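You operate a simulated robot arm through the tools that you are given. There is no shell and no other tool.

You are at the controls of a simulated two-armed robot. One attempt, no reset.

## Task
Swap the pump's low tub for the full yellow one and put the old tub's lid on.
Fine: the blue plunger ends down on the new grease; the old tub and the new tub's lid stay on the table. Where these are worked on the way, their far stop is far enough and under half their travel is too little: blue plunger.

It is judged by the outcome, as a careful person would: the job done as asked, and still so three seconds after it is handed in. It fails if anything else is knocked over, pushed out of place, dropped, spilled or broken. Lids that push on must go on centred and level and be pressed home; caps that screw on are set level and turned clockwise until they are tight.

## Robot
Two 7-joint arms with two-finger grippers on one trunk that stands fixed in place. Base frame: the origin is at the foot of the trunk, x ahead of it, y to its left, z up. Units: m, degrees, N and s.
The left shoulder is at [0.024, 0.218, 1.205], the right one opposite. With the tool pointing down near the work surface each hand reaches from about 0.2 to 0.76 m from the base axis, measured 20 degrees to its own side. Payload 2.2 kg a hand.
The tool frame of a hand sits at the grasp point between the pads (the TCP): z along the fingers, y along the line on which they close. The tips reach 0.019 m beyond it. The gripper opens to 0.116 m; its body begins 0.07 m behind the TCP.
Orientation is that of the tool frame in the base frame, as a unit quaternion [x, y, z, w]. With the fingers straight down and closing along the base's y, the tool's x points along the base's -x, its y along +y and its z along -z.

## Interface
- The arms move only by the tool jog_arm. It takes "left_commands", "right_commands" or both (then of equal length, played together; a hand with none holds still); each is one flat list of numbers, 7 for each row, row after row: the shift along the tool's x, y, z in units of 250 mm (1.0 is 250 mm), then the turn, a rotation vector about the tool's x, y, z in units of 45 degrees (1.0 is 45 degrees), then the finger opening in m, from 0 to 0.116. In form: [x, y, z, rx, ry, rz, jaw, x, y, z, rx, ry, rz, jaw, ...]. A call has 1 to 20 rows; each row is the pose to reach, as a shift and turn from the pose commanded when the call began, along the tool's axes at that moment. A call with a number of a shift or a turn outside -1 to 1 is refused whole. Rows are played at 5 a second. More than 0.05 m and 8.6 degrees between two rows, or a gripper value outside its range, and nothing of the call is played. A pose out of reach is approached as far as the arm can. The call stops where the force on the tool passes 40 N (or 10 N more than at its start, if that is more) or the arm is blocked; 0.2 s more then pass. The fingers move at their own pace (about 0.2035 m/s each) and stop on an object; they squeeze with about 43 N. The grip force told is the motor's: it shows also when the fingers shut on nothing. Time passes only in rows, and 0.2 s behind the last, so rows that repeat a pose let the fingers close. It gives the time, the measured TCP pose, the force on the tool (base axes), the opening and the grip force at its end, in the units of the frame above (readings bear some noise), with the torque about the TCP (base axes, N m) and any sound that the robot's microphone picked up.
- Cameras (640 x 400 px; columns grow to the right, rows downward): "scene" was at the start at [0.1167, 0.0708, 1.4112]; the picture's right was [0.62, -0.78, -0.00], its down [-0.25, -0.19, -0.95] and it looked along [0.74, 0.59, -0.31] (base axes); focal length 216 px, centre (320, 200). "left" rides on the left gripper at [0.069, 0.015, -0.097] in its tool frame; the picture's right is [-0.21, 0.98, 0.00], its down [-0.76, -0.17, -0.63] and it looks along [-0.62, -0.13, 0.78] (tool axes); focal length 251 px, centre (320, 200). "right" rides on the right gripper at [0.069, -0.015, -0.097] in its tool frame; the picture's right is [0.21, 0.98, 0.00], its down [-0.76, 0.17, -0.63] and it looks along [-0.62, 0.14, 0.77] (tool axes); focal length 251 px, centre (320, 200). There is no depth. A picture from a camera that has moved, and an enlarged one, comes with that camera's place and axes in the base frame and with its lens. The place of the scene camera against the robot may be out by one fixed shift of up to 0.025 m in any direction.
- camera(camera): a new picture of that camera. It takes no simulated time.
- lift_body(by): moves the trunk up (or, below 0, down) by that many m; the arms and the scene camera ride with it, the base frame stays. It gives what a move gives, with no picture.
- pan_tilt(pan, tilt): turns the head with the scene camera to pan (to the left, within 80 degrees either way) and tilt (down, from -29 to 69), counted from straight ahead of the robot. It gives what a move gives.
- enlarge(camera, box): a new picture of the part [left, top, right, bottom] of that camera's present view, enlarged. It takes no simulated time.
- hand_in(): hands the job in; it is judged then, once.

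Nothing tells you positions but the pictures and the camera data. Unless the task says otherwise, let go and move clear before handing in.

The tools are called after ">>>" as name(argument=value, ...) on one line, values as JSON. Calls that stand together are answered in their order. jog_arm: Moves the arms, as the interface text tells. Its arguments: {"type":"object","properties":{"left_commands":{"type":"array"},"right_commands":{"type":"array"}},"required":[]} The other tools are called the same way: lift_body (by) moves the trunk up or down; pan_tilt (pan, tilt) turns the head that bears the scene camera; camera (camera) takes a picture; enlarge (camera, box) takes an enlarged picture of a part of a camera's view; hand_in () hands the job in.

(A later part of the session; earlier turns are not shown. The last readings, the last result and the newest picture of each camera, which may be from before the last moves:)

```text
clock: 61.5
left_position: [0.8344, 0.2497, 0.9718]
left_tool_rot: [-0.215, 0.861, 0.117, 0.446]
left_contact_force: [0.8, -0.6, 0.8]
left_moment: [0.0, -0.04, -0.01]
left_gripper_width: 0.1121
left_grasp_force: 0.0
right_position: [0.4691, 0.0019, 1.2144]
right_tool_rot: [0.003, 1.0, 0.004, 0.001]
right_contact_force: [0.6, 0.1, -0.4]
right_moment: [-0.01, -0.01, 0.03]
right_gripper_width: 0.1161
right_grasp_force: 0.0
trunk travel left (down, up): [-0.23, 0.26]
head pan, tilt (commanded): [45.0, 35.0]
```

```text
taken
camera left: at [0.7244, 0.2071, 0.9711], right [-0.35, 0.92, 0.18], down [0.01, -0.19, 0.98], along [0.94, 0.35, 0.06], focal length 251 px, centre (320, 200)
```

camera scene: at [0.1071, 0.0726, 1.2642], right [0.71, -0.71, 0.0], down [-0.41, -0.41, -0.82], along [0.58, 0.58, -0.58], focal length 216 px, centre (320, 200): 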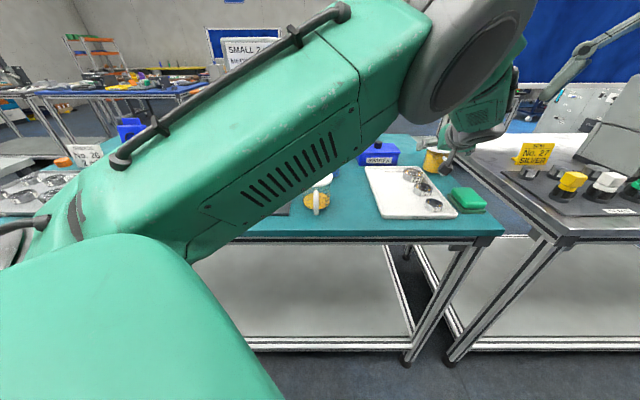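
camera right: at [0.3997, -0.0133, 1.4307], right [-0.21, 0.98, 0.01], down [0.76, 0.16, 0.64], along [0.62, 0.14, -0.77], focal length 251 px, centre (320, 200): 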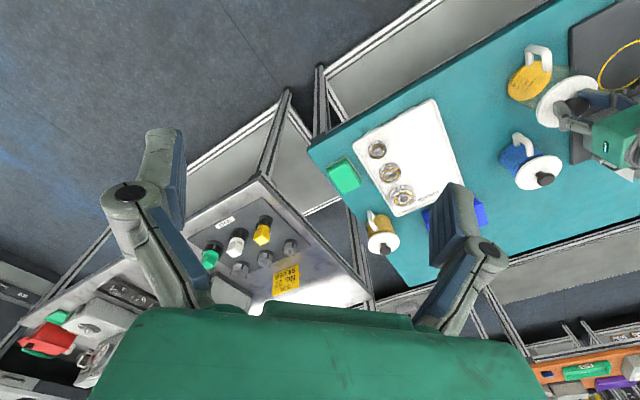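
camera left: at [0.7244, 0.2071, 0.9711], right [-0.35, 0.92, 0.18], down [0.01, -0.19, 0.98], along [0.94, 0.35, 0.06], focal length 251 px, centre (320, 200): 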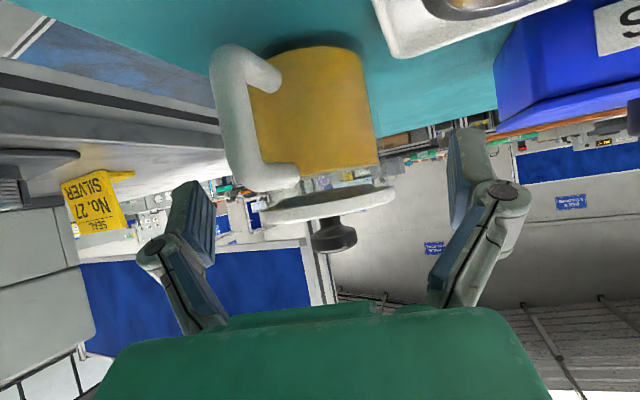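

Centred now. I'll advance the remaining 40 mm with a small lateral allowance.

>>> jog_arm(left_commands=[-0.004, 0.003, 0.055, 0, 0, 0, 0.112, -0.008, 0.006, 0.11, 0, 0, 0, 0.112, -0.012, 0.008, 0.15, 0, 0, 0, 0.112, -0.012, 0.008, 0.15, 0, 0, 0, 0.112])

>>> camera(camera="left")

```text
clock: 62.5
left_position: [0.8654, 0.2687, 0.9547]
left_tool_rot: [-0.213, 0.861, 0.115, 0.448]
left_contact_force: [0.0, 0.9, 0.5]
left_moment: [-0.01, -0.01, -0.03]
left_gripper_width: 0.1119
left_grasp_force: 0.0
right_position: [0.4685, 0.0017, 1.2144]
right_tool_rot: [0.001, 1.0, 0.003, 0.002]
right_contact_force: [0.4, -0.1, 1.2]
right_moment: [0.01, -0.04, 0.04]
right_gripper_width: 0.1158
right_grasp_force: 0.0
trunk travel left (down, up): [-0.23, 0.26]
head pan, tilt (commanded): [45.0, 35.0]
```

```text
taken
camera left: at [0.7541, 0.2249, 0.9545], right [-0.35, 0.92, 0.18], down [0.01, -0.19, 0.98], along [0.94, 0.35, 0.06], focal length 251 px, centre (320, 200)
```

left: 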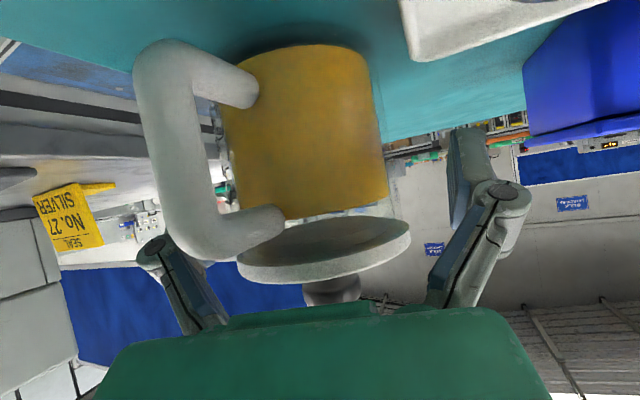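

The tub is inside the grip with a 4–5 mm lateral offset. I'll trim that and then close gently.

>>> jog_arm(left_commands=[0, -0.009, 0, 0, 0, 0, 0.112, 0, -0.018, 0, 0, 0, 0, 0.112, 0, -0.018, 0, 0, 0, 0, 0.105])

>>> camera(camera="left")

```text
clock: 63.2
left_position: [0.8669, 0.264, 0.9553]
left_tool_rot: [-0.215, 0.861, 0.117, 0.446]
left_contact_force: [0.2, -0.2, -0.3]
left_moment: [0.02, 0.02, 0.0]
left_gripper_width: 0.1051
left_grasp_force: 0.2
right_position: [0.4699, 0.0025, 1.2145]
right_tool_rot: [0.003, 1.0, 0.003, 0.001]
right_contact_force: [-0.2, -0.7, -0.5]
right_moment: [0.0, -0.02, -0.01]
right_gripper_width: 0.116
right_grasp_force: 0.0
trunk travel left (down, up): [-0.23, 0.26]
head pan, tilt (commanded): [45.0, 35.0]
```

```text
taken
camera left: at [0.7566, 0.2206, 0.9533], right [-0.35, 0.92, 0.18], down [0.01, -0.19, 0.98], along [0.94, 0.35, 0.06], focal length 251 px, centre (320, 200)
```

left: 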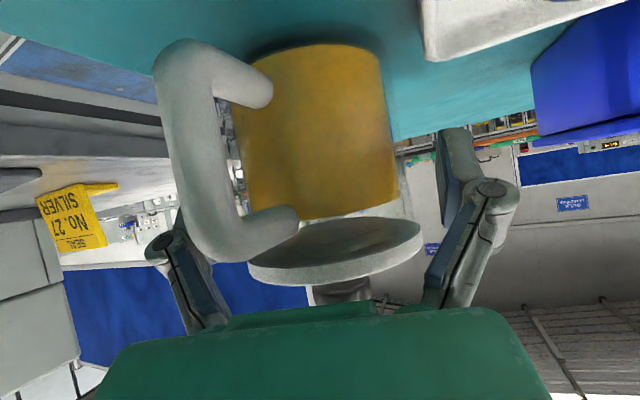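

Centred within about 1 mm. Closing on the yellow tub.

>>> jog_arm(left_commands=[0, 0.004, 0, 0, 0, 0, 0.095, 0, 0.004, 0, 0, 0, 0, 0.085, 0, 0.004, 0, 0, 0, 0, 0.07, 0, 0.004, 0, 0, 0, 0, 0.06, 0, 0.004, 0, 0, 0, 0, 0.06])

>>> camera(camera="left")

```text
clock: 64.5
left_position: [0.8679, 0.2635, 0.9554]
left_tool_rot: [-0.213, 0.86, 0.115, 0.448]
left_contact_force: [0.7, -0.3, 1.1]
left_moment: [-0.13, -0.14, -0.01]
left_gripper_width: 0.076
left_grasp_force: 43.2
right_position: [0.4696, 0.0017, 1.215]
right_tool_rot: [0.002, 1.0, 0.003, 0.001]
right_contact_force: [0.5, 0.0, 0.2]
right_moment: [0.0, 0.01, -0.02]
right_gripper_width: 0.1164
right_grasp_force: 0.1
trunk travel left (down, up): [-0.23, 0.26]
head pan, tilt (commanded): [45.0, 35.0]
```

```text
taken
camera left: at [0.7558, 0.2205, 0.9535], right [-0.35, 0.92, 0.18], down [0.01, -0.19, 0.98], along [0.94, 0.35, 0.06], focal length 251 px, centre (320, 200)
```

left: 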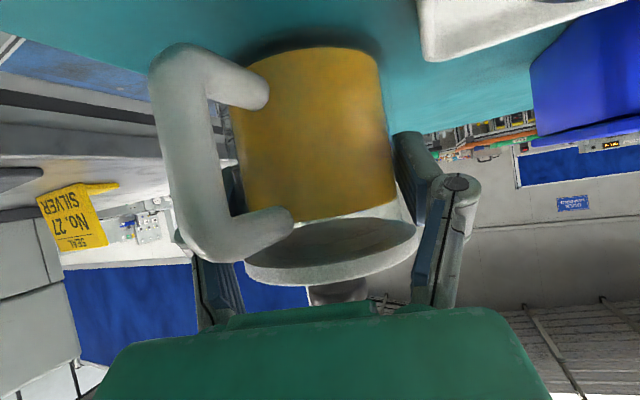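

The grip reads 76 mm, slightly less than the old tub's 79.4. I'll look closely at the contact before lifting.

>>> enlarge(camera="left", box=[130, 20, 490, 320])

>>> enlarge(camera="scene", box=[380, 120, 500, 220])

```text
1.33 times, centred on (310, 170) of left
camera zoom: at [0.7558, 0.2205, 0.9535], right [-0.35, 0.92, 0.18], down [0.01, -0.19, 0.98], along [0.94, 0.35, 0.06], focal length 335 px, centre (333, 240)
```

zoom: 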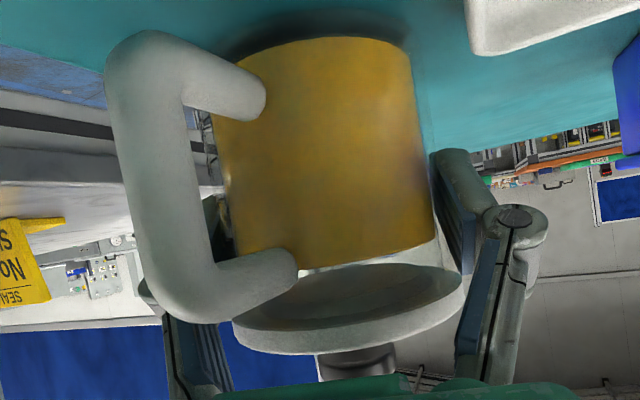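

```text
4.00 times, centred on (440, 170) of scene
camera zoom: at [0.1075, 0.0728, 1.2642], right [0.71, -0.71, 0.0], down [-0.41, -0.41, -0.82], along [0.58, 0.58, -0.58], focal length 866 px, centre (-160, 320)
```

zoom: 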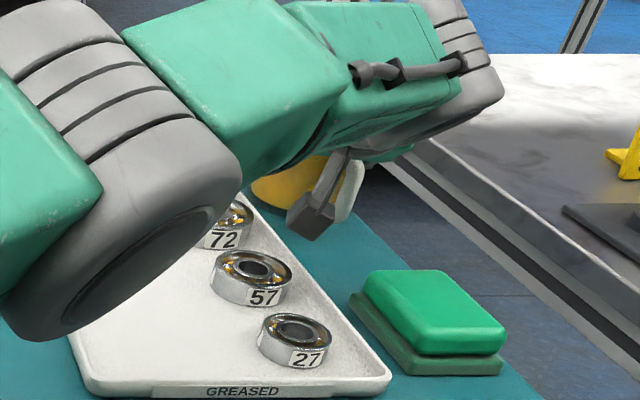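

Contact looks sound on both sides. I'll lift 10 mm as a test.

>>> jog_arm(left_commands=[-0.016, 0, -0.0115, 0, 0, 0, 0.06, -0.033, 0, -0.023, 0, 0, 0, 0.06, -0.033, 0, -0.023, 0, 0, 0, 0.06])

>>> camera(camera="left")

```text
clock: 65.2
left_position: [0.8676, 0.264, 0.9638]
left_tool_rot: [-0.214, 0.86, 0.117, 0.447]
left_contact_force: [-0.3, -0.9, -3.8]
left_moment: [0.05, 0.0, 0.01]
left_gripper_width: 0.0763
left_grasp_force: 42.8
right_position: [0.4699, 0.0021, 1.2143]
right_tool_rot: [0.002, 1.0, 0.002, 0.0]
right_contact_force: [-0.3, 0.1, 0.9]
right_moment: [0.0, -0.02, -0.01]
right_gripper_width: 0.1159
right_grasp_force: 0.1
trunk travel left (down, up): [-0.23, 0.26]
head pan, tilt (commanded): [45.0, 35.0]
```

```text
taken
camera left: at [0.7563, 0.2213, 0.9627], right [-0.35, 0.92, 0.18], down [0.01, -0.19, 0.98], along [0.94, 0.35, 0.06], focal length 251 px, centre (320, 200)
```

left: 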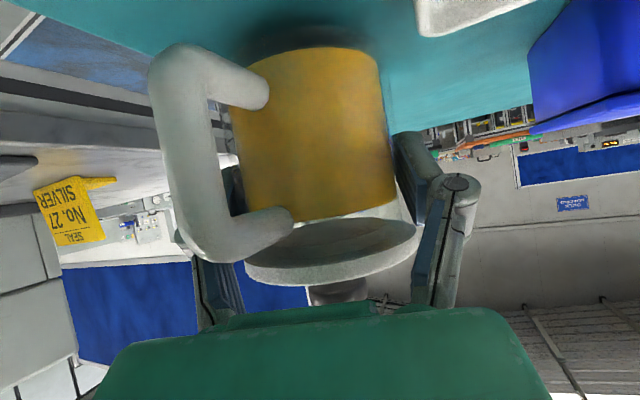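

The tub came up cleanly at about 0.39 kg and stayed put in the grip. I'll raise it well above the tray and bearings first.

>>> jog_arm(left_commands=[-0.07, 0, -0.049, 0, 0, 0, 0.06, -0.14, 0, -0.098, 0, 0, 0, 0.06, -0.21, 0, -0.147, 0, 0, 0, 0.06, -0.281, 0, -0.197, 0, 0, 0, 0.06])

>>> camera(camera="left")

>>> camera(camera="scene")

```text
clock: 66.2
left_position: [0.8624, 0.2643, 1.0486]
left_tool_rot: [-0.214, 0.86, 0.115, 0.449]
left_contact_force: [-0.9, -0.1, -3.3]
left_moment: [0.06, -0.04, -0.04]
left_gripper_width: 0.076
left_grasp_force: 42.8
left hand out of reach, approached as far as the arm can: row 4
right_position: [0.4621, 0.0018, 1.2181]
right_tool_rot: [0.002, 1.0, 0.003, 0.005]
right_contact_force: [-0.5, -0.5, -0.2]
right_moment: [-0.01, -0.02, -0.01]
right_gripper_width: 0.116
right_grasp_force: 0.0
trunk travel left (down, up): [-0.23, 0.26]
head pan, tilt (commanded): [45.0, 35.0]
stopped in row 4 (left hand): the arm was blocked; the commanded pose is now the measured one
```

```text
taken
camera left: at [0.7512, 0.2204, 1.0462], right [-0.35, 0.92, 0.18], down [0.0, -0.19, 0.98], along [0.94, 0.35, 0.07], focal length 251 px, centre (320, 200)
```

left: 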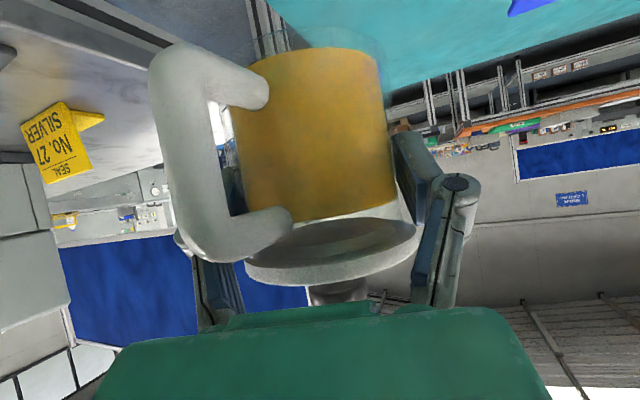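

```text
taken
camera scene: at [0.1064, 0.0731, 1.2643], right [0.71, -0.71, 0.0], down [-0.41, -0.41, -0.82], along [0.58, 0.58, -0.58], focal length 216 px, centre (320, 200)
```

scene: 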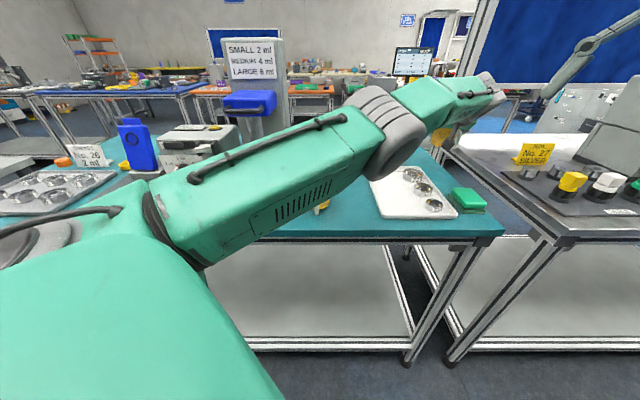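

The arm reached its stretch limit there, but the tub is held well and clear of everything. Now I'll draw it back toward me over the tray.

>>> jog_arm(left_commands=[0.068, 0.063, -0.096, 0, 0, 0, 0.06, 0.136, 0.126, -0.192, 0, 0, 0, 0.06, 0.204, 0.189, -0.288, 0, 0, 0, 0.06, 0.272, 0.252, -0.383, 0, 0, 0, 0.06, 0.34, 0.315, -0.479, 0, 0, 0, 0.06, 0.408, 0.378, -0.575, 0, 0, 0, 0.06])

>>> camera(camera="scene")

>>> camera(camera="right")

```text
clock: 67.7
left_position: [0.6509, 0.2984, 0.9444]
left_tool_rot: [-0.241, 0.888, 0.124, 0.371]
left_contact_force: [-0.4, -4.5, 10.7]
left_moment: [0.16, -0.46, -0.09]
left_gripper_width: 0.0769
left_grasp_force: 43.2
right_position: [0.462, 0.001, 1.2175]
right_tool_rot: [0.002, 1.0, 0.003, 0.004]
right_contact_force: [-0.6, 0.7, -0.4]
right_moment: [0.0, -0.02, -0.01]
right_gripper_width: 0.116
right_grasp_force: 0.1
trunk travel left (down, up): [-0.23, 0.26]
head pan, tilt (commanded): [45.0, 35.0]
stopped in row 6 (left hand): the arm was blocked; the commanded pose is now the measured one
```

```text
taken
camera scene: at [0.1046, 0.0709, 1.2644], right [0.71, -0.71, 0.0], down [-0.41, -0.4, -0.82], along [0.58, 0.58, -0.57], focal length 216 px, centre (320, 200)
```

scene: 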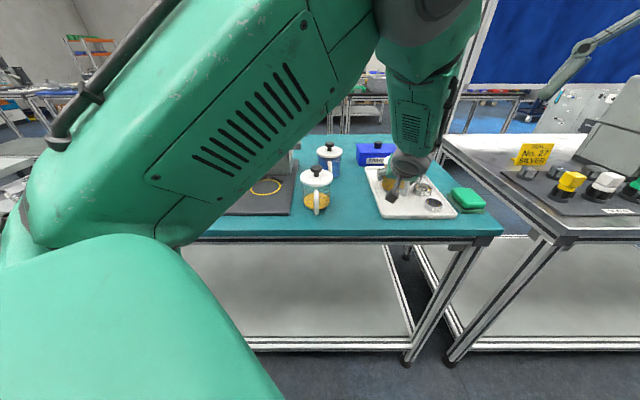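

```text
taken
camera right: at [0.3912, -0.0147, 1.3128], right [-0.21, 0.98, 0.01], down [0.75, 0.16, 0.64], along [0.62, 0.14, -0.77], focal length 251 px, centre (320, 200)
```

right: 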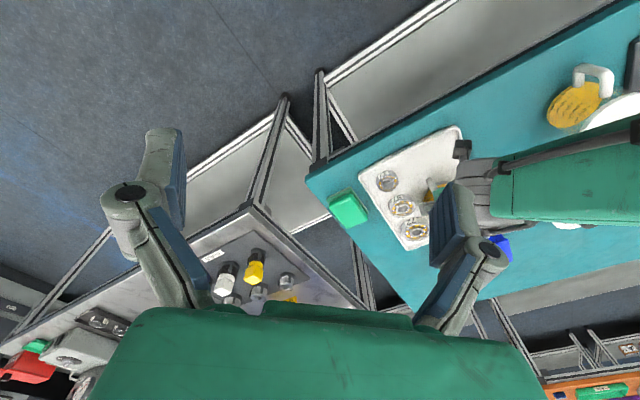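

The left hand sagged to z 0.944 during that move and is now touching the tray area; something blocked the arm. I'll stop and look carefully.

>>> camera(camera="left")

>>> enlarge(camera="scene", box=[340, 130, 480, 240])

>>> enlarge(camera="right", box=[340, 110, 520, 270])

```text
taken
camera left: at [0.5429, 0.2486, 0.962], right [-0.38, 0.91, 0.19], down [0.17, -0.14, 0.98], along [0.91, 0.4, -0.1], focal length 251 px, centre (320, 200)
```

left: 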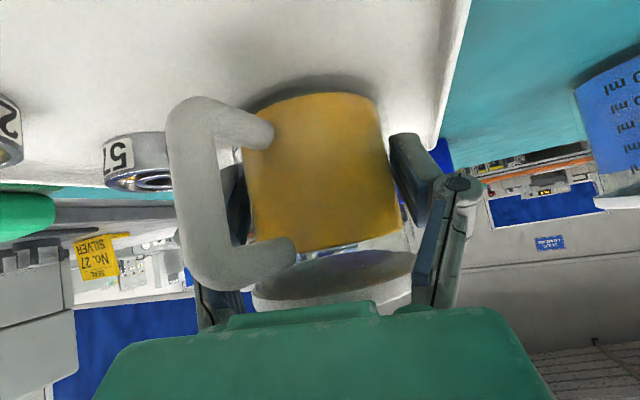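

```text
3.64 times, centred on (410, 185) of scene
camera zoom: at [0.1046, 0.0709, 1.2644], right [0.71, -0.71, 0.0], down [-0.41, -0.4, -0.82], along [0.58, 0.58, -0.57], focal length 787 px, centre (-7, 254)
```

zoom: 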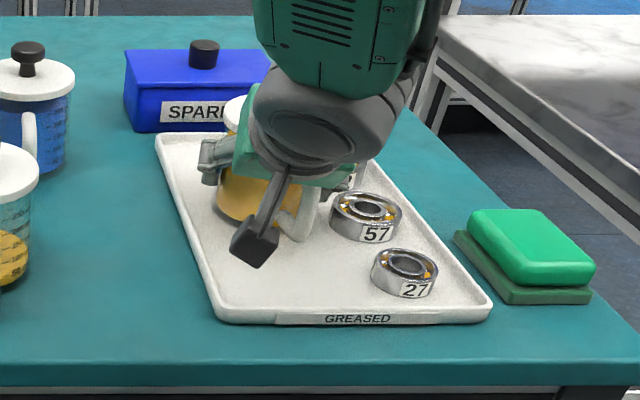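

```text
2.50 times, centred on (430, 190) of right
camera zoom: at [0.3912, -0.0147, 1.3128], right [-0.21, 0.98, 0.01], down [0.75, 0.16, 0.64], along [0.62, 0.14, -0.77], focal length 629 px, centre (45, 225)
```

zoom: 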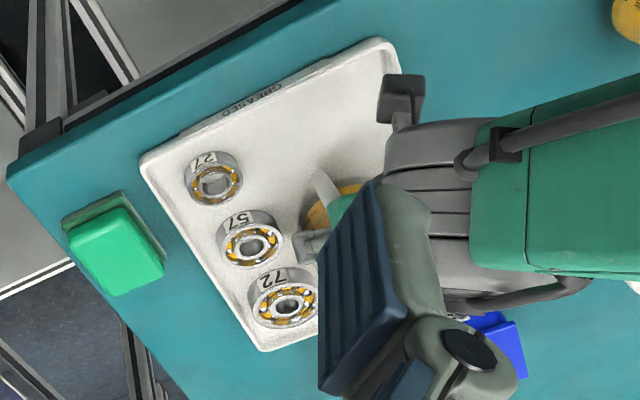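

The tub came to rest upright on the empty part of the tray and the bearings haven't moved. The arm lagged because it was retracting fast from full stretch. I'll lift straight up, slowly.

>>> jog_arm(left_commands=[-0.029, 0.002, -0.028, 0, 0, 0, 0.06, -0.058, 0.003, -0.055, 0, 0, 0, 0.06, -0.086, 0.005, -0.083, 0, 0, 0, 0.06, -0.115, 0.007, -0.111, 0, 0, 0, 0.06, -0.144, 0.008, -0.138, 0, 0, 0, 0.06, -0.1725, 0.01, -0.166, 0, 0, 0, 0.06, -0.1725, 0.01, -0.166, 0, 0, 0, 0.06])

>>> camera(camera="left")

>>> enlarge(camera="scene", box=[340, 110, 480, 240])

```text
clock: 69.3
left_position: [0.6514, 0.2948, 1.0042]
left_tool_rot: [-0.236, 0.889, 0.124, 0.373]
left_contact_force: [-0.2, 0.4, -2.8]
left_moment: [-0.02, -0.01, 0.02]
left_gripper_width: 0.0766
left_grasp_force: 43.2
right_position: [0.4634, 0.0034, 1.2161]
right_tool_rot: [0.002, 1.0, 0.003, 0.004]
right_contact_force: [-0.4, -0.3, 0.0]
right_moment: [-0.03, 0.01, -0.02]
right_gripper_width: 0.116
right_grasp_force: 0.0
trunk travel left (down, up): [-0.23, 0.26]
head pan, tilt (commanded): [45.0, 35.0]
```

```text
taken
camera left: at [0.5433, 0.2468, 1.0213], right [-0.37, 0.91, 0.2], down [0.17, -0.15, 0.98], along [0.91, 0.39, -0.1], focal length 251 px, centre (320, 200)
```

left: 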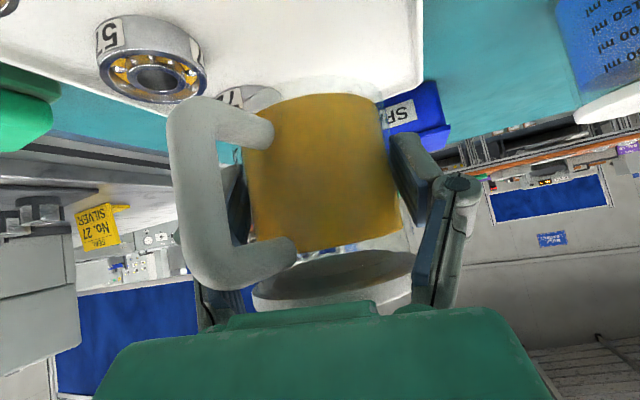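

```text
3.08 times, centred on (410, 175) of scene
camera zoom: at [0.1071, 0.0732, 1.2641], right [0.71, -0.71, 0.0], down [-0.41, -0.41, -0.82], along [0.58, 0.58, -0.58], focal length 666 px, centre (43, 277)
```

zoom: 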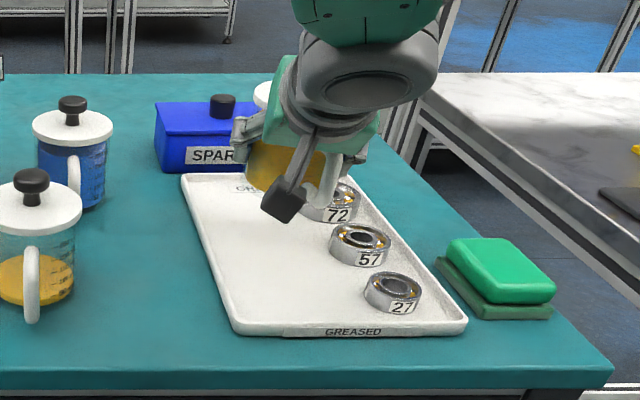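

The tray and bearings are untouched and the tub is upright in the grip. I'll swing the hand around toward my left as it comes back, so the right hand has room to take the lid off.

>>> jog_arm(left_commands=[0.021, 0.027, -0.051, 0.101, -0.006, 0.097, 0.06, 0.042, 0.054, -0.101, 0.202, -0.012, 0.194, 0.06, 0.064, 0.08, -0.152, 0.303, -0.019, 0.29, 0.06, 0.085, 0.107, -0.202, 0.404, -0.025, 0.387, 0.06, 0.106, 0.134, -0.253, 0.505, -0.031, 0.484, 0.06, 0.106, 0.134, -0.253, 0.505, -0.031, 0.484, 0.06])

>>> camera(camera="scene")

>>> camera(camera="left")

```text
clock: 70.7
left_position: [0.5792, 0.29, 1.0292]
left_tool_rot: [0.014, 0.92, 0.017, 0.391]
left_contact_force: [-0.2, -0.6, -2.9]
left_moment: [0.0, -0.01, 0.01]
left_gripper_width: 0.0763
left_grasp_force: 43.3
right_position: [0.4634, 0.0033, 1.2167]
right_tool_rot: [0.002, 1.0, 0.003, 0.003]
right_contact_force: [-0.2, 0.5, 0.5]
right_moment: [0.0, 0.02, -0.01]
right_gripper_width: 0.116
right_grasp_force: 0.1
trunk travel left (down, up): [-0.23, 0.26]
head pan, tilt (commanded): [45.0, 35.0]
```

```text
taken
camera scene: at [0.1067, 0.0748, 1.2641], right [0.71, -0.71, 0.0], down [-0.41, -0.41, -0.82], along [0.58, 0.58, -0.58], focal length 216 px, centre (320, 200)
```

scene: 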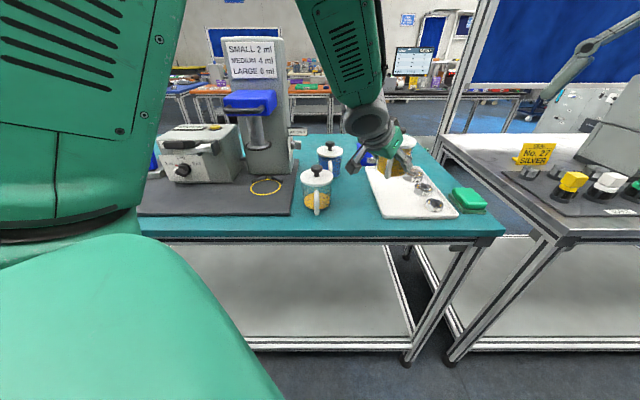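

```text
taken
camera left: at [0.4619, 0.3058, 1.0469], right [0.16, 0.97, 0.2], down [0.07, -0.21, 0.98], along [0.98, -0.14, -0.1], focal length 251 px, centre (320, 200)
```

left: 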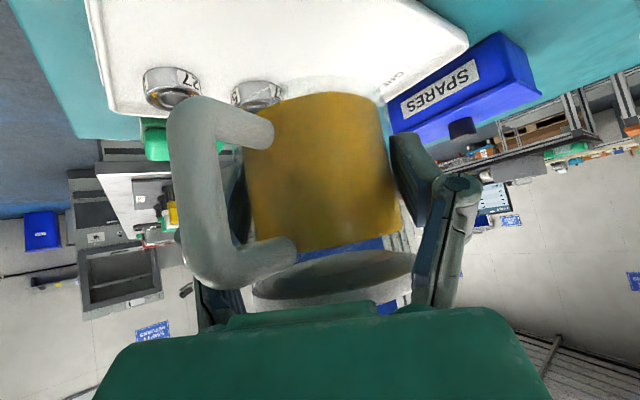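

The swing works well and the forearm now comes from my left. I'll continue the turn while moving over the front strip of the table.

>>> jog_arm(left_commands=[0.044, -0.001, -0.045, 0.101, -0.006, 0.097, 0.06, 0.088, -0.002, -0.091, 0.201, -0.012, 0.194, 0.06, 0.131, -0.002, -0.136, 0.302, -0.018, 0.291, 0.06, 0.175, -0.003, -0.182, 0.402, -0.024, 0.388, 0.06, 0.219, -0.004, -0.227, 0.503, -0.03, 0.485, 0.06, 0.219, -0.004, -0.227, 0.503, -0.03, 0.485, 0.06])

>>> camera(camera="scene")

>>> camera(camera="left")

>>> camera(camera="right")

```text
clock: 72.1
left_position: [0.4993, 0.2904, 1.029]
left_tool_rot: [0.263, 0.882, -0.088, 0.382]
left_contact_force: [-1.1, 0.3, -3.4]
left_moment: [0.03, 0.03, -0.02]
left_gripper_width: 0.0762
left_grasp_force: 43.2
right_position: [0.4628, 0.0035, 1.217]
right_tool_rot: [0.001, 1.0, 0.003, 0.003]
right_contact_force: [-0.6, 0.0, 0.8]
right_moment: [0.01, -0.01, 0.01]
right_gripper_width: 0.116
right_grasp_force: 0.1
trunk travel left (down, up): [-0.23, 0.26]
head pan, tilt (commanded): [45.0, 35.0]
```

```text
taken
camera scene: at [0.1062, 0.0776, 1.264], right [0.71, -0.71, 0.0], down [-0.41, -0.41, -0.82], along [0.58, 0.58, -0.58], focal length 216 px, centre (320, 200)
```

scene: 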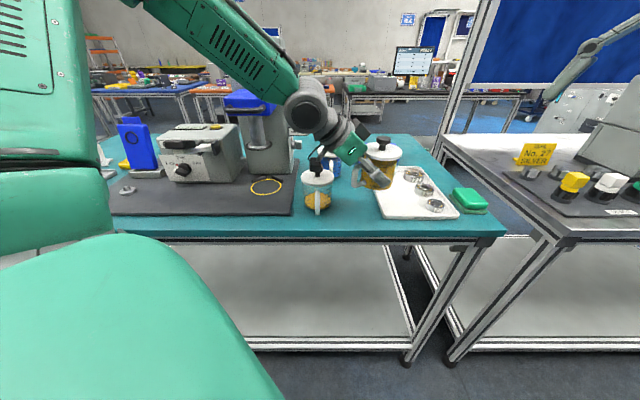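

```text
taken
camera left: at [0.4082, 0.3651, 1.0467], right [0.64, 0.74, 0.2], down [-0.05, -0.21, 0.98], along [0.77, -0.64, -0.1], focal length 251 px, centre (320, 200)
```

left: 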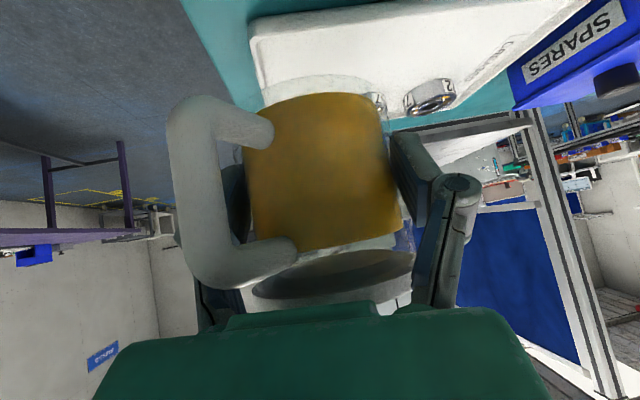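

```text
taken
camera right: at [0.3929, -0.0117, 1.3125], right [-0.21, 0.98, 0.0], down [0.75, 0.16, 0.64], along [0.62, 0.14, -0.77], focal length 251 px, centre (320, 200)
```

right: 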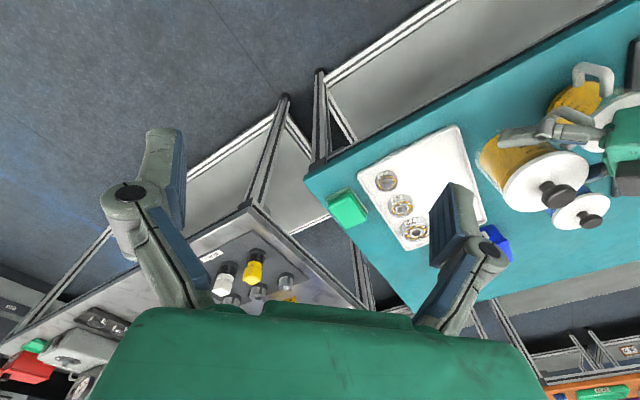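

The left hand now presents the lidded tub with its forearm out of the way. I'll zoom in from the right camera to judge the clearance around the knob.

>>> enlarge(camera="right", box=[460, 50, 640, 240])

>>> enlarge(camera="scene", box=[290, 90, 440, 230])

```text
2.11 times, centred on (550, 145) of right
camera zoom: at [0.3929, -0.0117, 1.3125], right [-0.21, 0.98, 0.0], down [0.75, 0.16, 0.64], along [0.62, 0.14, -0.77], focal length 529 px, centre (-164, 316)
```

zoom: 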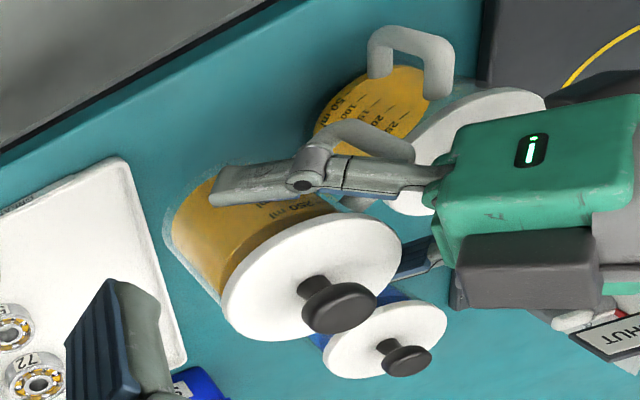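

```text
2.86 times, centred on (365, 160) of scene
camera zoom: at [0.1062, 0.0776, 1.264], right [0.71, -0.71, 0.0], down [-0.41, -0.41, -0.82], along [0.58, 0.58, -0.58], focal length 618 px, centre (191, 314)
```

zoom: 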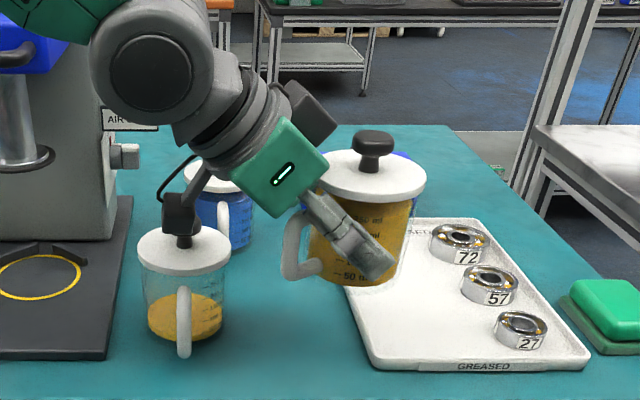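

The hand carries a motor block on its upper side that would crowd a right hand coming from above. Better plan: set the tub on the table near the front edge with its handle toward me, hold it low with the right hand from the front, and pull the lid with the left. I'll rotate the tub back accordingly.

>>> jog_arm(left_commands=[0.008, -0.013, -0.009, -0.114, 0.007, -0.11, 0.06, 0.016, -0.026, -0.018, -0.228, 0.015, -0.22, 0.06, 0.024, -0.038, -0.027, -0.342, 0.022, -0.33, 0.06, 0.032, -0.051, -0.036, -0.456, 0.029, -0.44, 0.06, 0.032, -0.051, -0.036, -0.456, 0.029, -0.44, 0.06])

```text
clock: 73.3
left_position: [0.4833, 0.2842, 1.0294]
left_tool_rot: [0.036, 0.919, 0.008, 0.392]
left_contact_force: [0.5, -0.2, -4.0]
left_moment: [0.01, 0.04, 0.0]
left_gripper_width: 0.0762
left_grasp_force: 43.1
right_position: [0.4628, 0.0033, 1.2167]
right_tool_rot: [0.001, 1.0, 0.003, 0.004]
right_contact_force: [0.3, 0.5, -0.2]
right_moment: [0.03, 0.04, -0.01]
right_gripper_width: 0.116
right_grasp_force: 0.1
trunk travel left (down, up): [-0.23, 0.26]
head pan, tilt (commanded): [45.0, 35.0]
```

>>> jog_arm(left_commands=[0, 0, 0, -0.114, 0.007, -0.11, 0.06, 0, 0, 0, -0.228, 0.014, -0.219, 0.06, 0, 0, 0, -0.342, 0.02, -0.329, 0.06, 0, 0, 0, -0.456, 0.027, -0.438, 0.06, 0, 0, 0, -0.456, 0.027, -0.438, 0.06])

>>> camera(camera="right")

>>> camera(camera="scene")

```text
clock: 74.2
left_position: [0.4799, 0.296, 1.0285]
left_tool_rot: [-0.188, 0.91, 0.004, 0.369]
left_contact_force: [-0.8, 0.1, -3.2]
left_moment: [0.01, 0.02, -0.01]
left_gripper_width: 0.0759
left_grasp_force: 42.9
left hand out of reach, approached as far as the arm can: row 4
right_position: [0.4578, 0.0063, 1.2191]
right_tool_rot: [0.001, 1.0, 0.002, 0.005]
right_contact_force: [0.3, 0.6, -0.2]
right_moment: [0.01, -0.05, 0.0]
right_gripper_width: 0.1162
right_grasp_force: 0.1
trunk travel left (down, up): [-0.23, 0.26]
head pan, tilt (commanded): [45.0, 35.0]
stopped in row 4 (left hand): the arm was blocked; the commanded pose is now the measured one
```

```text
taken
camera right: at [0.3875, -0.0101, 1.314], right [-0.21, 0.98, 0.0], down [0.75, 0.16, 0.64], along [0.63, 0.14, -0.77], focal length 251 px, centre (320, 200)
```

right: 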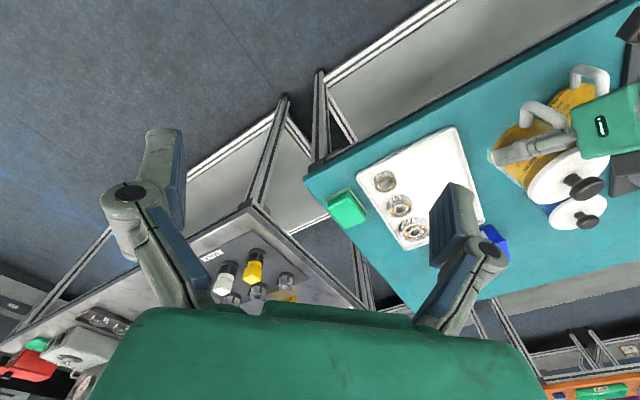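

```text
taken
camera scene: at [0.1053, 0.075, 1.265], right [0.71, -0.71, 0.0], down [-0.4, -0.4, -0.82], along [0.58, 0.58, -0.57], focal length 216 px, centre (320, 200)
```

scene: 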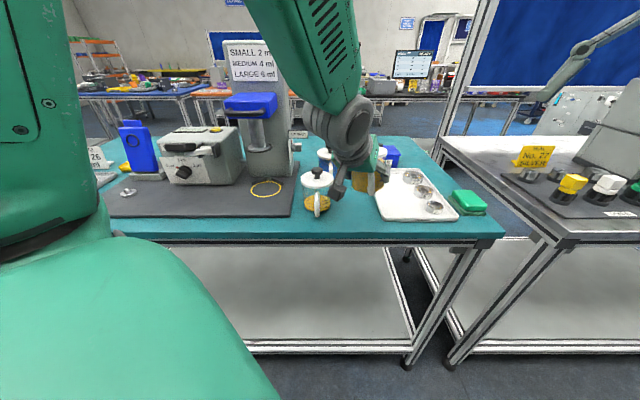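

The left arm hit its inner limit at that yaw, so I'll settle for about 8°, which still leaves the handle facing me. I'll square the tub up level over the chosen spot.

>>> jog_arm(left_commands=[0.002, -0.011, 0, 0.024, -0.02, 0.13, 0.06, 0.004, -0.023, 0, 0.049, -0.039, 0.261, 0.06, 0.006, -0.034, 0, 0.073, -0.059, 0.391, 0.06, 0.006, -0.034, 0, 0.073, -0.059, 0.391, 0.06])

>>> camera(camera="left")

>>> enlarge(camera="scene", box=[280, 120, 440, 240])

```text
clock: 75.2
left_position: [0.4835, 0.2871, 1.0296]
left_tool_rot: [-0.033, 0.919, 0.04, 0.39]
left_contact_force: [0.6, 0.4, -2.9]
left_moment: [0.01, -0.04, 0.01]
left_gripper_width: 0.0756
left_grasp_force: 42.8
right_position: [0.4584, 0.0034, 1.2177]
right_tool_rot: [0.002, 1.0, 0.003, 0.004]
right_contact_force: [0.9, -0.5, 0.0]
right_moment: [0.01, 0.01, -0.01]
right_gripper_width: 0.1157
right_grasp_force: 0.0
trunk travel left (down, up): [-0.23, 0.26]
head pan, tilt (commanded): [45.0, 35.0]
```

```text
taken
camera left: at [0.3652, 0.2893, 1.0468], right [0.06, 0.98, 0.2], down [0.09, -0.21, 0.97], along [0.99, -0.04, -0.1], focal length 251 px, centre (320, 200)
```

left: 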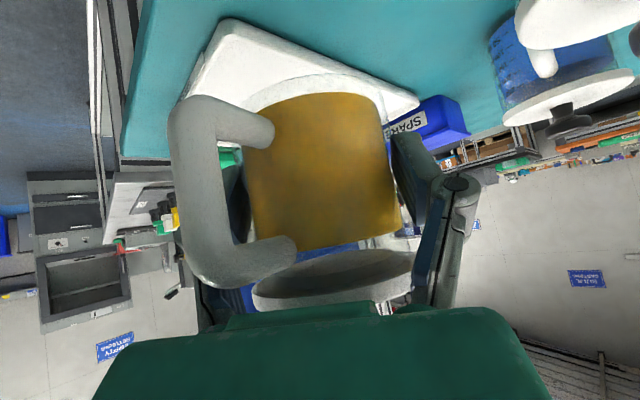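

```text
3.33 times, centred on (360, 180) of scene
camera zoom: at [0.1058, 0.0741, 1.2642], right [0.71, -0.71, 0.0], down [-0.41, -0.41, -0.82], along [0.58, 0.58, -0.58], focal length 722 px, centre (187, 267)
```

zoom: 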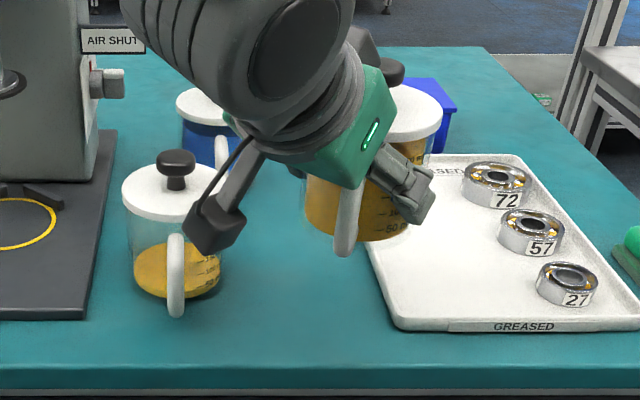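

The tub would land too close to the tray's edge there. I'll shift about 11 mm toward the old tub's side and start lowering.

>>> jog_arm(left_commands=[0.021, 0.035, -0.02, 0, 0, 0, 0.06, 0.072, 0.031, 0.029, 0, 0, 0, 0.06, 0.122, 0.028, 0.077, 0, 0, 0, 0.06, 0.172, 0.025, 0.126, 0, 0, 0, 0.06, 0.223, 0.022, 0.174, 0, 0, 0, 0.06, 0.223, 0.022, 0.174, 0, 0, 0, 0.06])

>>> enlarge(camera="scene", box=[280, 120, 440, 240])

>>> enlarge(camera="right", box=[440, 50, 640, 200])

```text
clock: 76.6
left_position: [0.4747, 0.2934, 0.9588]
left_tool_rot: [-0.039, 0.919, 0.036, 0.39]
left_contact_force: [0.1, -0.6, -4.2]
left_moment: [0.03, 0.01, -0.01]
left_gripper_width: 0.0755
left_grasp_force: 43.4
right_position: [0.458, 0.0043, 1.2181]
right_tool_rot: [0.002, 1.0, 0.003, 0.006]
right_contact_force: [-0.3, -0.3, -0.5]
right_moment: [0.03, 0.01, 0.0]
right_gripper_width: 0.1162
right_grasp_force: 0.2
trunk travel left (down, up): [-0.23, 0.26]
head pan, tilt (commanded): [45.0, 35.0]
```

```text
3.33 times, centred on (360, 180) of scene
camera zoom: at [0.1142, 0.0511, 1.2496], right [0.49, -0.87, 0.0], down [-0.62, -0.35, -0.71], along [0.62, 0.35, -0.71], focal length 722 px, centre (187, 267)
```

zoom: 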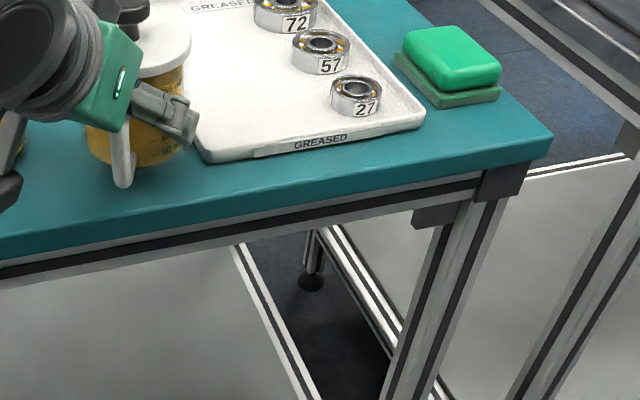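

```text
2.67 times, centred on (540, 125) of right
camera zoom: at [0.388, -0.0116, 1.314], right [-0.21, 0.98, 0.0], down [0.75, 0.16, 0.64], along [0.63, 0.14, -0.77], focal length 670 px, centre (-267, 400)
```

zoom: 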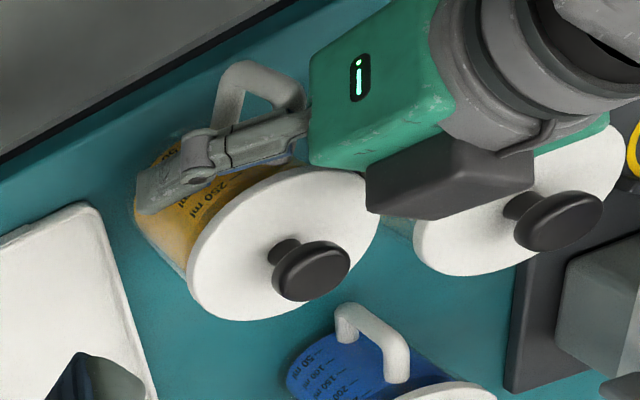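

No contact yet. Continuing down in small steps until the tub touches.

>>> jog_arm(left_commands=[0.0115, -0.001, 0.011, 0, 0, 0, 0.06, 0.023, -0.002, 0.022, 0, 0, 0, 0.06, 0.0345, -0.002, 0.033, 0, 0, 0, 0.06, 0.0345, -0.002, 0.033, 0, 0, 0, 0.06])

```text
clock: 77.6
left_position: [0.4754, 0.2933, 0.9475]
left_tool_rot: [-0.035, 0.919, 0.039, 0.39]
left_contact_force: [0.4, 0.6, -3.7]
left_moment: [0.01, 0.06, -0.03]
left_gripper_width: 0.0755
left_grasp_force: 43.3
right_position: [0.4587, 0.0038, 1.2186]
right_tool_rot: [0.002, 1.0, 0.002, 0.005]
right_contact_force: [0.1, -0.4, -0.2]
right_moment: [0.05, 0.01, 0.0]
right_gripper_width: 0.116
right_grasp_force: 0.1
trunk travel left (down, up): [-0.23, 0.26]
head pan, tilt (commanded): [45.0, 35.0]
```

>>> jog_arm(left_commands=[0.006, 0, 0.0055, 0, 0, 0, 0.06, 0.0115, -0.001, 0.011, 0, 0, 0, 0.06, 0.0172, -0.001, 0.0165, 0, 0, 0, 0.06, 0.0172, -0.001, 0.0165, 0, 0, 0, 0.06])

>>> camera(camera="left")

```text
clock: 78.6
left_position: [0.4756, 0.2932, 0.9408]
left_tool_rot: [-0.034, 0.919, 0.04, 0.391]
left_contact_force: [-0.1, 0.6, -2.6]
left_moment: [0.03, 0.04, 0.01]
left_gripper_width: 0.0754
left_grasp_force: 42.9
right_position: [0.4585, 0.0037, 1.2187]
right_tool_rot: [0.002, 1.0, 0.002, 0.005]
right_contact_force: [-0.7, -0.5, 0.8]
right_moment: [0.01, -0.01, -0.01]
right_gripper_width: 0.1162
right_grasp_force: 0.1
trunk travel left (down, up): [-0.23, 0.26]
head pan, tilt (commanded): [45.0, 35.0]
```

```text
taken
camera left: at [0.3573, 0.2968, 0.9596], right [0.06, 0.98, 0.2], down [0.09, -0.2, 0.98], along [0.99, -0.04, -0.1], focal length 251 px, centre (320, 200)
```

left: 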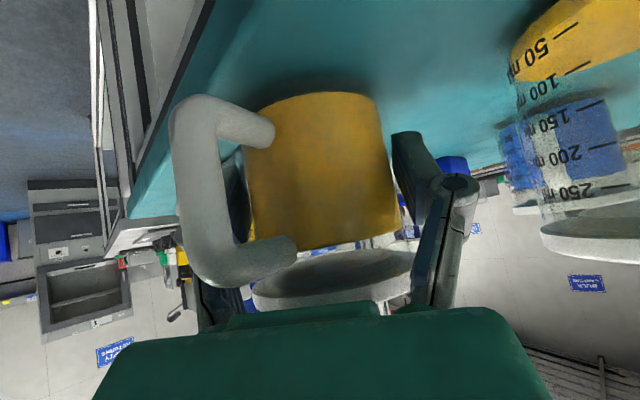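

>>> jog_arm(left_commands=[0.006, 0, 0.0055, 0, 0, 0, 0.06, 0.0115, -0.001, 0.011, 0, 0, 0, 0.06, 0.0115, -0.001, 0.011, 0, 0, 0, 0.06])

```text
clock: 79.4
left_position: [0.4744, 0.2947, 0.939]
left_tool_rot: [-0.035, 0.918, 0.04, 0.393]
left_contact_force: [1.6, 2.7, 14.3]
left_moment: [-0.5, -0.16, 0.07]
left_gripper_width: 0.075
left_grasp_force: 42.9
right_position: [0.4585, 0.0039, 1.2177]
right_tool_rot: [0.002, 1.0, 0.003, 0.005]
right_contact_force: [-0.6, 0.8, -0.3]
right_moment: [0.0, 0.0, -0.02]
right_gripper_width: 0.116
right_grasp_force: 0.1
trunk travel left (down, up): [-0.23, 0.26]
head pan, tilt (commanded): [45.0, 35.0]
```

The tub is down on the table. I'll ease the load, open just enough to clear it, and back the left hand out along its own axis.

>>> jog_arm(left_commands=[-0.007, 0, -0.0065, 0, 0, 0, 0.06, -0.007, 0, -0.0065, 0, 0, 0, 0.08, -0.007, 0, -0.0065, 0, 0, 0, 0.092, -0.007, 0, -0.0065, 0, 0, 0, 0.092])

>>> camera(camera="left")

>>> enlarge(camera="right", box=[440, 50, 640, 200])

```text
clock: 80.4
left_position: [0.474, 0.2937, 0.9393]
left_tool_rot: [-0.035, 0.919, 0.039, 0.391]
left_contact_force: [-0.6, 0.3, 0.6]
left_moment: [0.0, 0.02, 0.01]
left_gripper_width: 0.092
left_grasp_force: 0.0
right_position: [0.4583, 0.0033, 1.2174]
right_tool_rot: [0.002, 1.0, 0.003, 0.006]
right_contact_force: [-0.2, 0.5, 0.6]
right_moment: [0.0, 0.01, -0.01]
right_gripper_width: 0.116
right_grasp_force: 0.1
trunk travel left (down, up): [-0.23, 0.26]
head pan, tilt (commanded): [45.0, 35.0]
```

```text
taken
camera left: at [0.3569, 0.2967, 0.9577], right [0.06, 0.98, 0.2], down [0.09, -0.2, 0.98], along [0.99, -0.04, -0.1], focal length 251 px, centre (320, 200)
```

left: 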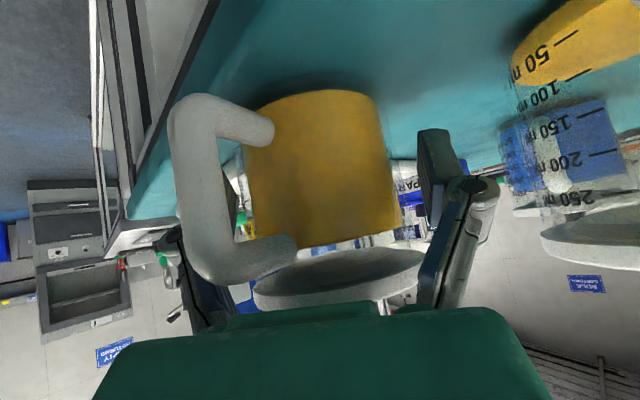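

```text
2.67 times, centred on (540, 125) of right
camera zoom: at [0.3886, -0.0117, 1.3137], right [-0.21, 0.98, 0.0], down [0.75, 0.16, 0.64], along [0.63, 0.14, -0.77], focal length 670 px, centre (-267, 400)
```

zoom: 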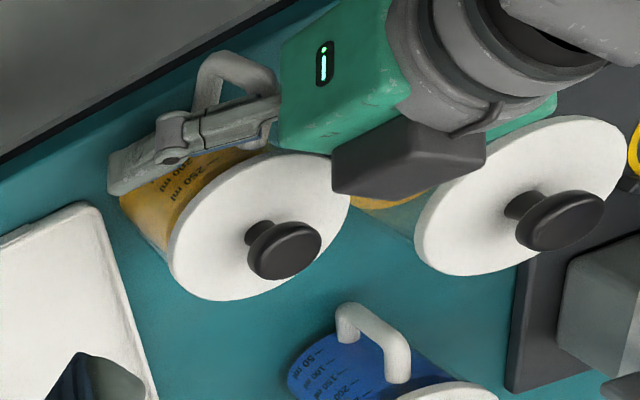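

Free. I'll open a little more and raise the hand straight up past the lid.

>>> jog_arm(left_commands=[0, 0, 0, 0, 0, 0, 0.1, -0.05, 0.003, -0.048, 0, 0, 0, 0.1, -0.11, 0.007, -0.106, 0, 0, 0, 0.1, -0.17, 0.011, -0.164, 0, 0, 0, 0.1, -0.23, 0.015, -0.222, 0, 0, 0, 0.1, -0.287, 0.019, -0.277, 0, 0, 0, 0.1])

>>> camera(camera="left")

>>> enlarge(camera="right", box=[440, 50, 640, 200])

```text
clock: 81.8
left_position: [0.4832, 0.287, 1.0319]
left_tool_rot: [-0.027, 0.91, 0.025, 0.412]
left_contact_force: [-0.9, -0.2, 0.9]
left_moment: [0.01, 0.02, -0.01]
left_gripper_width: 0.1
left_grasp_force: 0.0
left hand out of reach, approached as far as the arm can: row 6
right_position: [0.4591, 0.0028, 1.2176]
right_tool_rot: [0.002, 1.0, 0.003, 0.005]
right_contact_force: [-1.2, -0.2, -0.7]
right_moment: [-0.01, 0.02, 0.01]
right_gripper_width: 0.116
right_grasp_force: 0.0
trunk travel left (down, up): [-0.23, 0.26]
head pan, tilt (commanded): [45.0, 35.0]
```

```text
taken
camera left: at [0.3647, 0.2927, 1.0437], right [0.07, 0.98, 0.18], down [0.04, -0.19, 0.98], along [1.0, -0.06, -0.05], focal length 251 px, centre (320, 200)
```

left: 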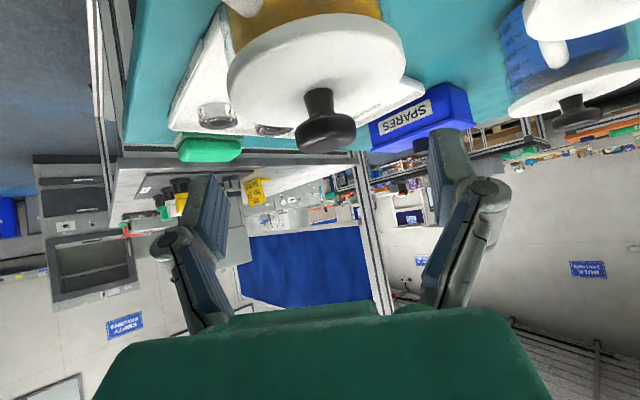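

```text
2.67 times, centred on (540, 125) of right
camera zoom: at [0.3891, -0.0121, 1.3134], right [-0.21, 0.98, 0.0], down [0.75, 0.16, 0.64], along [0.63, 0.14, -0.77], focal length 670 px, centre (-267, 400)
```

zoom: 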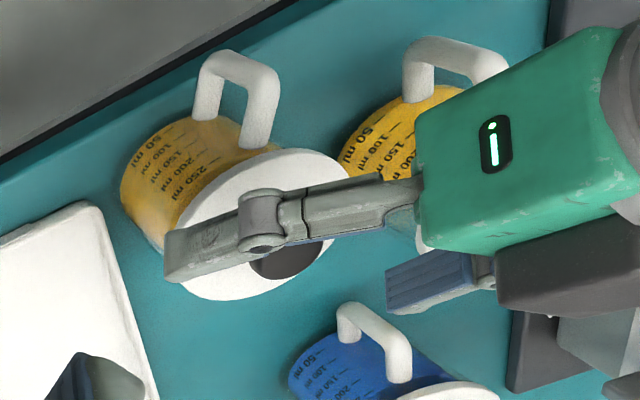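

The tub stands at about (0.480, 0.292), clear of the tray, with its handle facing me. I'll bring the left hand upright above it, out of the right hand's way.

>>> jog_arm(left_commands=[-0.042, 0.001, -0.037, 0, 0.16, 0, 0.1, -0.085, 0.003, -0.075, 0, 0.32, 0, 0.1, -0.127, 0.004, -0.112, 0, 0.48, 0, 0.1, -0.17, 0.005, -0.149, 0, 0.64, 0, 0.1, -0.212, 0.007, -0.187, 0, 0.8, 0, 0.1, -0.255, 0.008, -0.224, 0, 1.0, 0, 0.1])

>>> camera(camera="left")

>>> camera(camera="scene")

```text
refused: row 6 steps farther than a row can; nothing moved
```

```text
taken
camera left: at [0.3647, 0.2927, 1.0437], right [0.07, 0.98, 0.18], down [0.04, -0.19, 0.98], along [1.0, -0.06, -0.05], focal length 251 px, centre (320, 200)
```

left: 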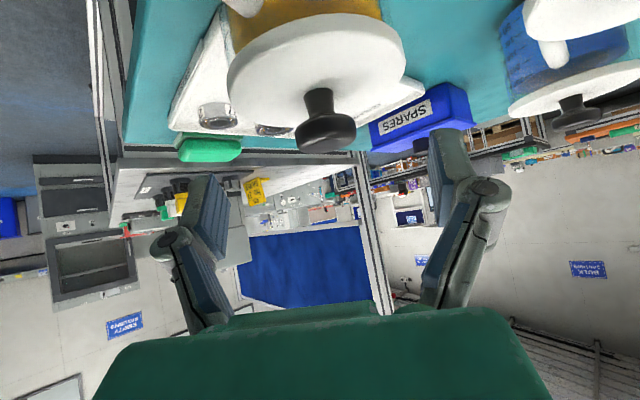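

```text
taken
camera scene: at [0.1056, 0.0729, 1.2643], right [0.71, -0.71, 0.0], down [-0.41, -0.41, -0.82], along [0.58, 0.58, -0.58], focal length 216 px, centre (320, 200)
```

scene: 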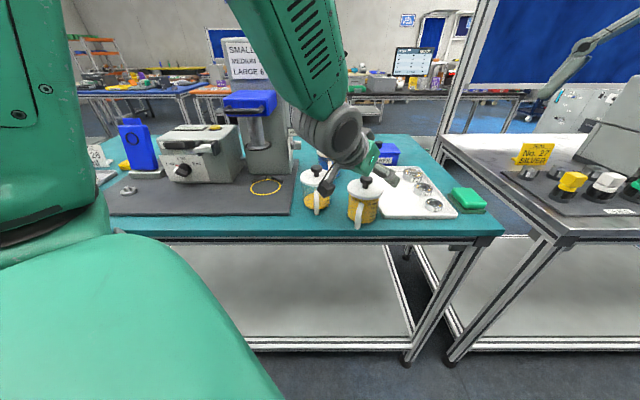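

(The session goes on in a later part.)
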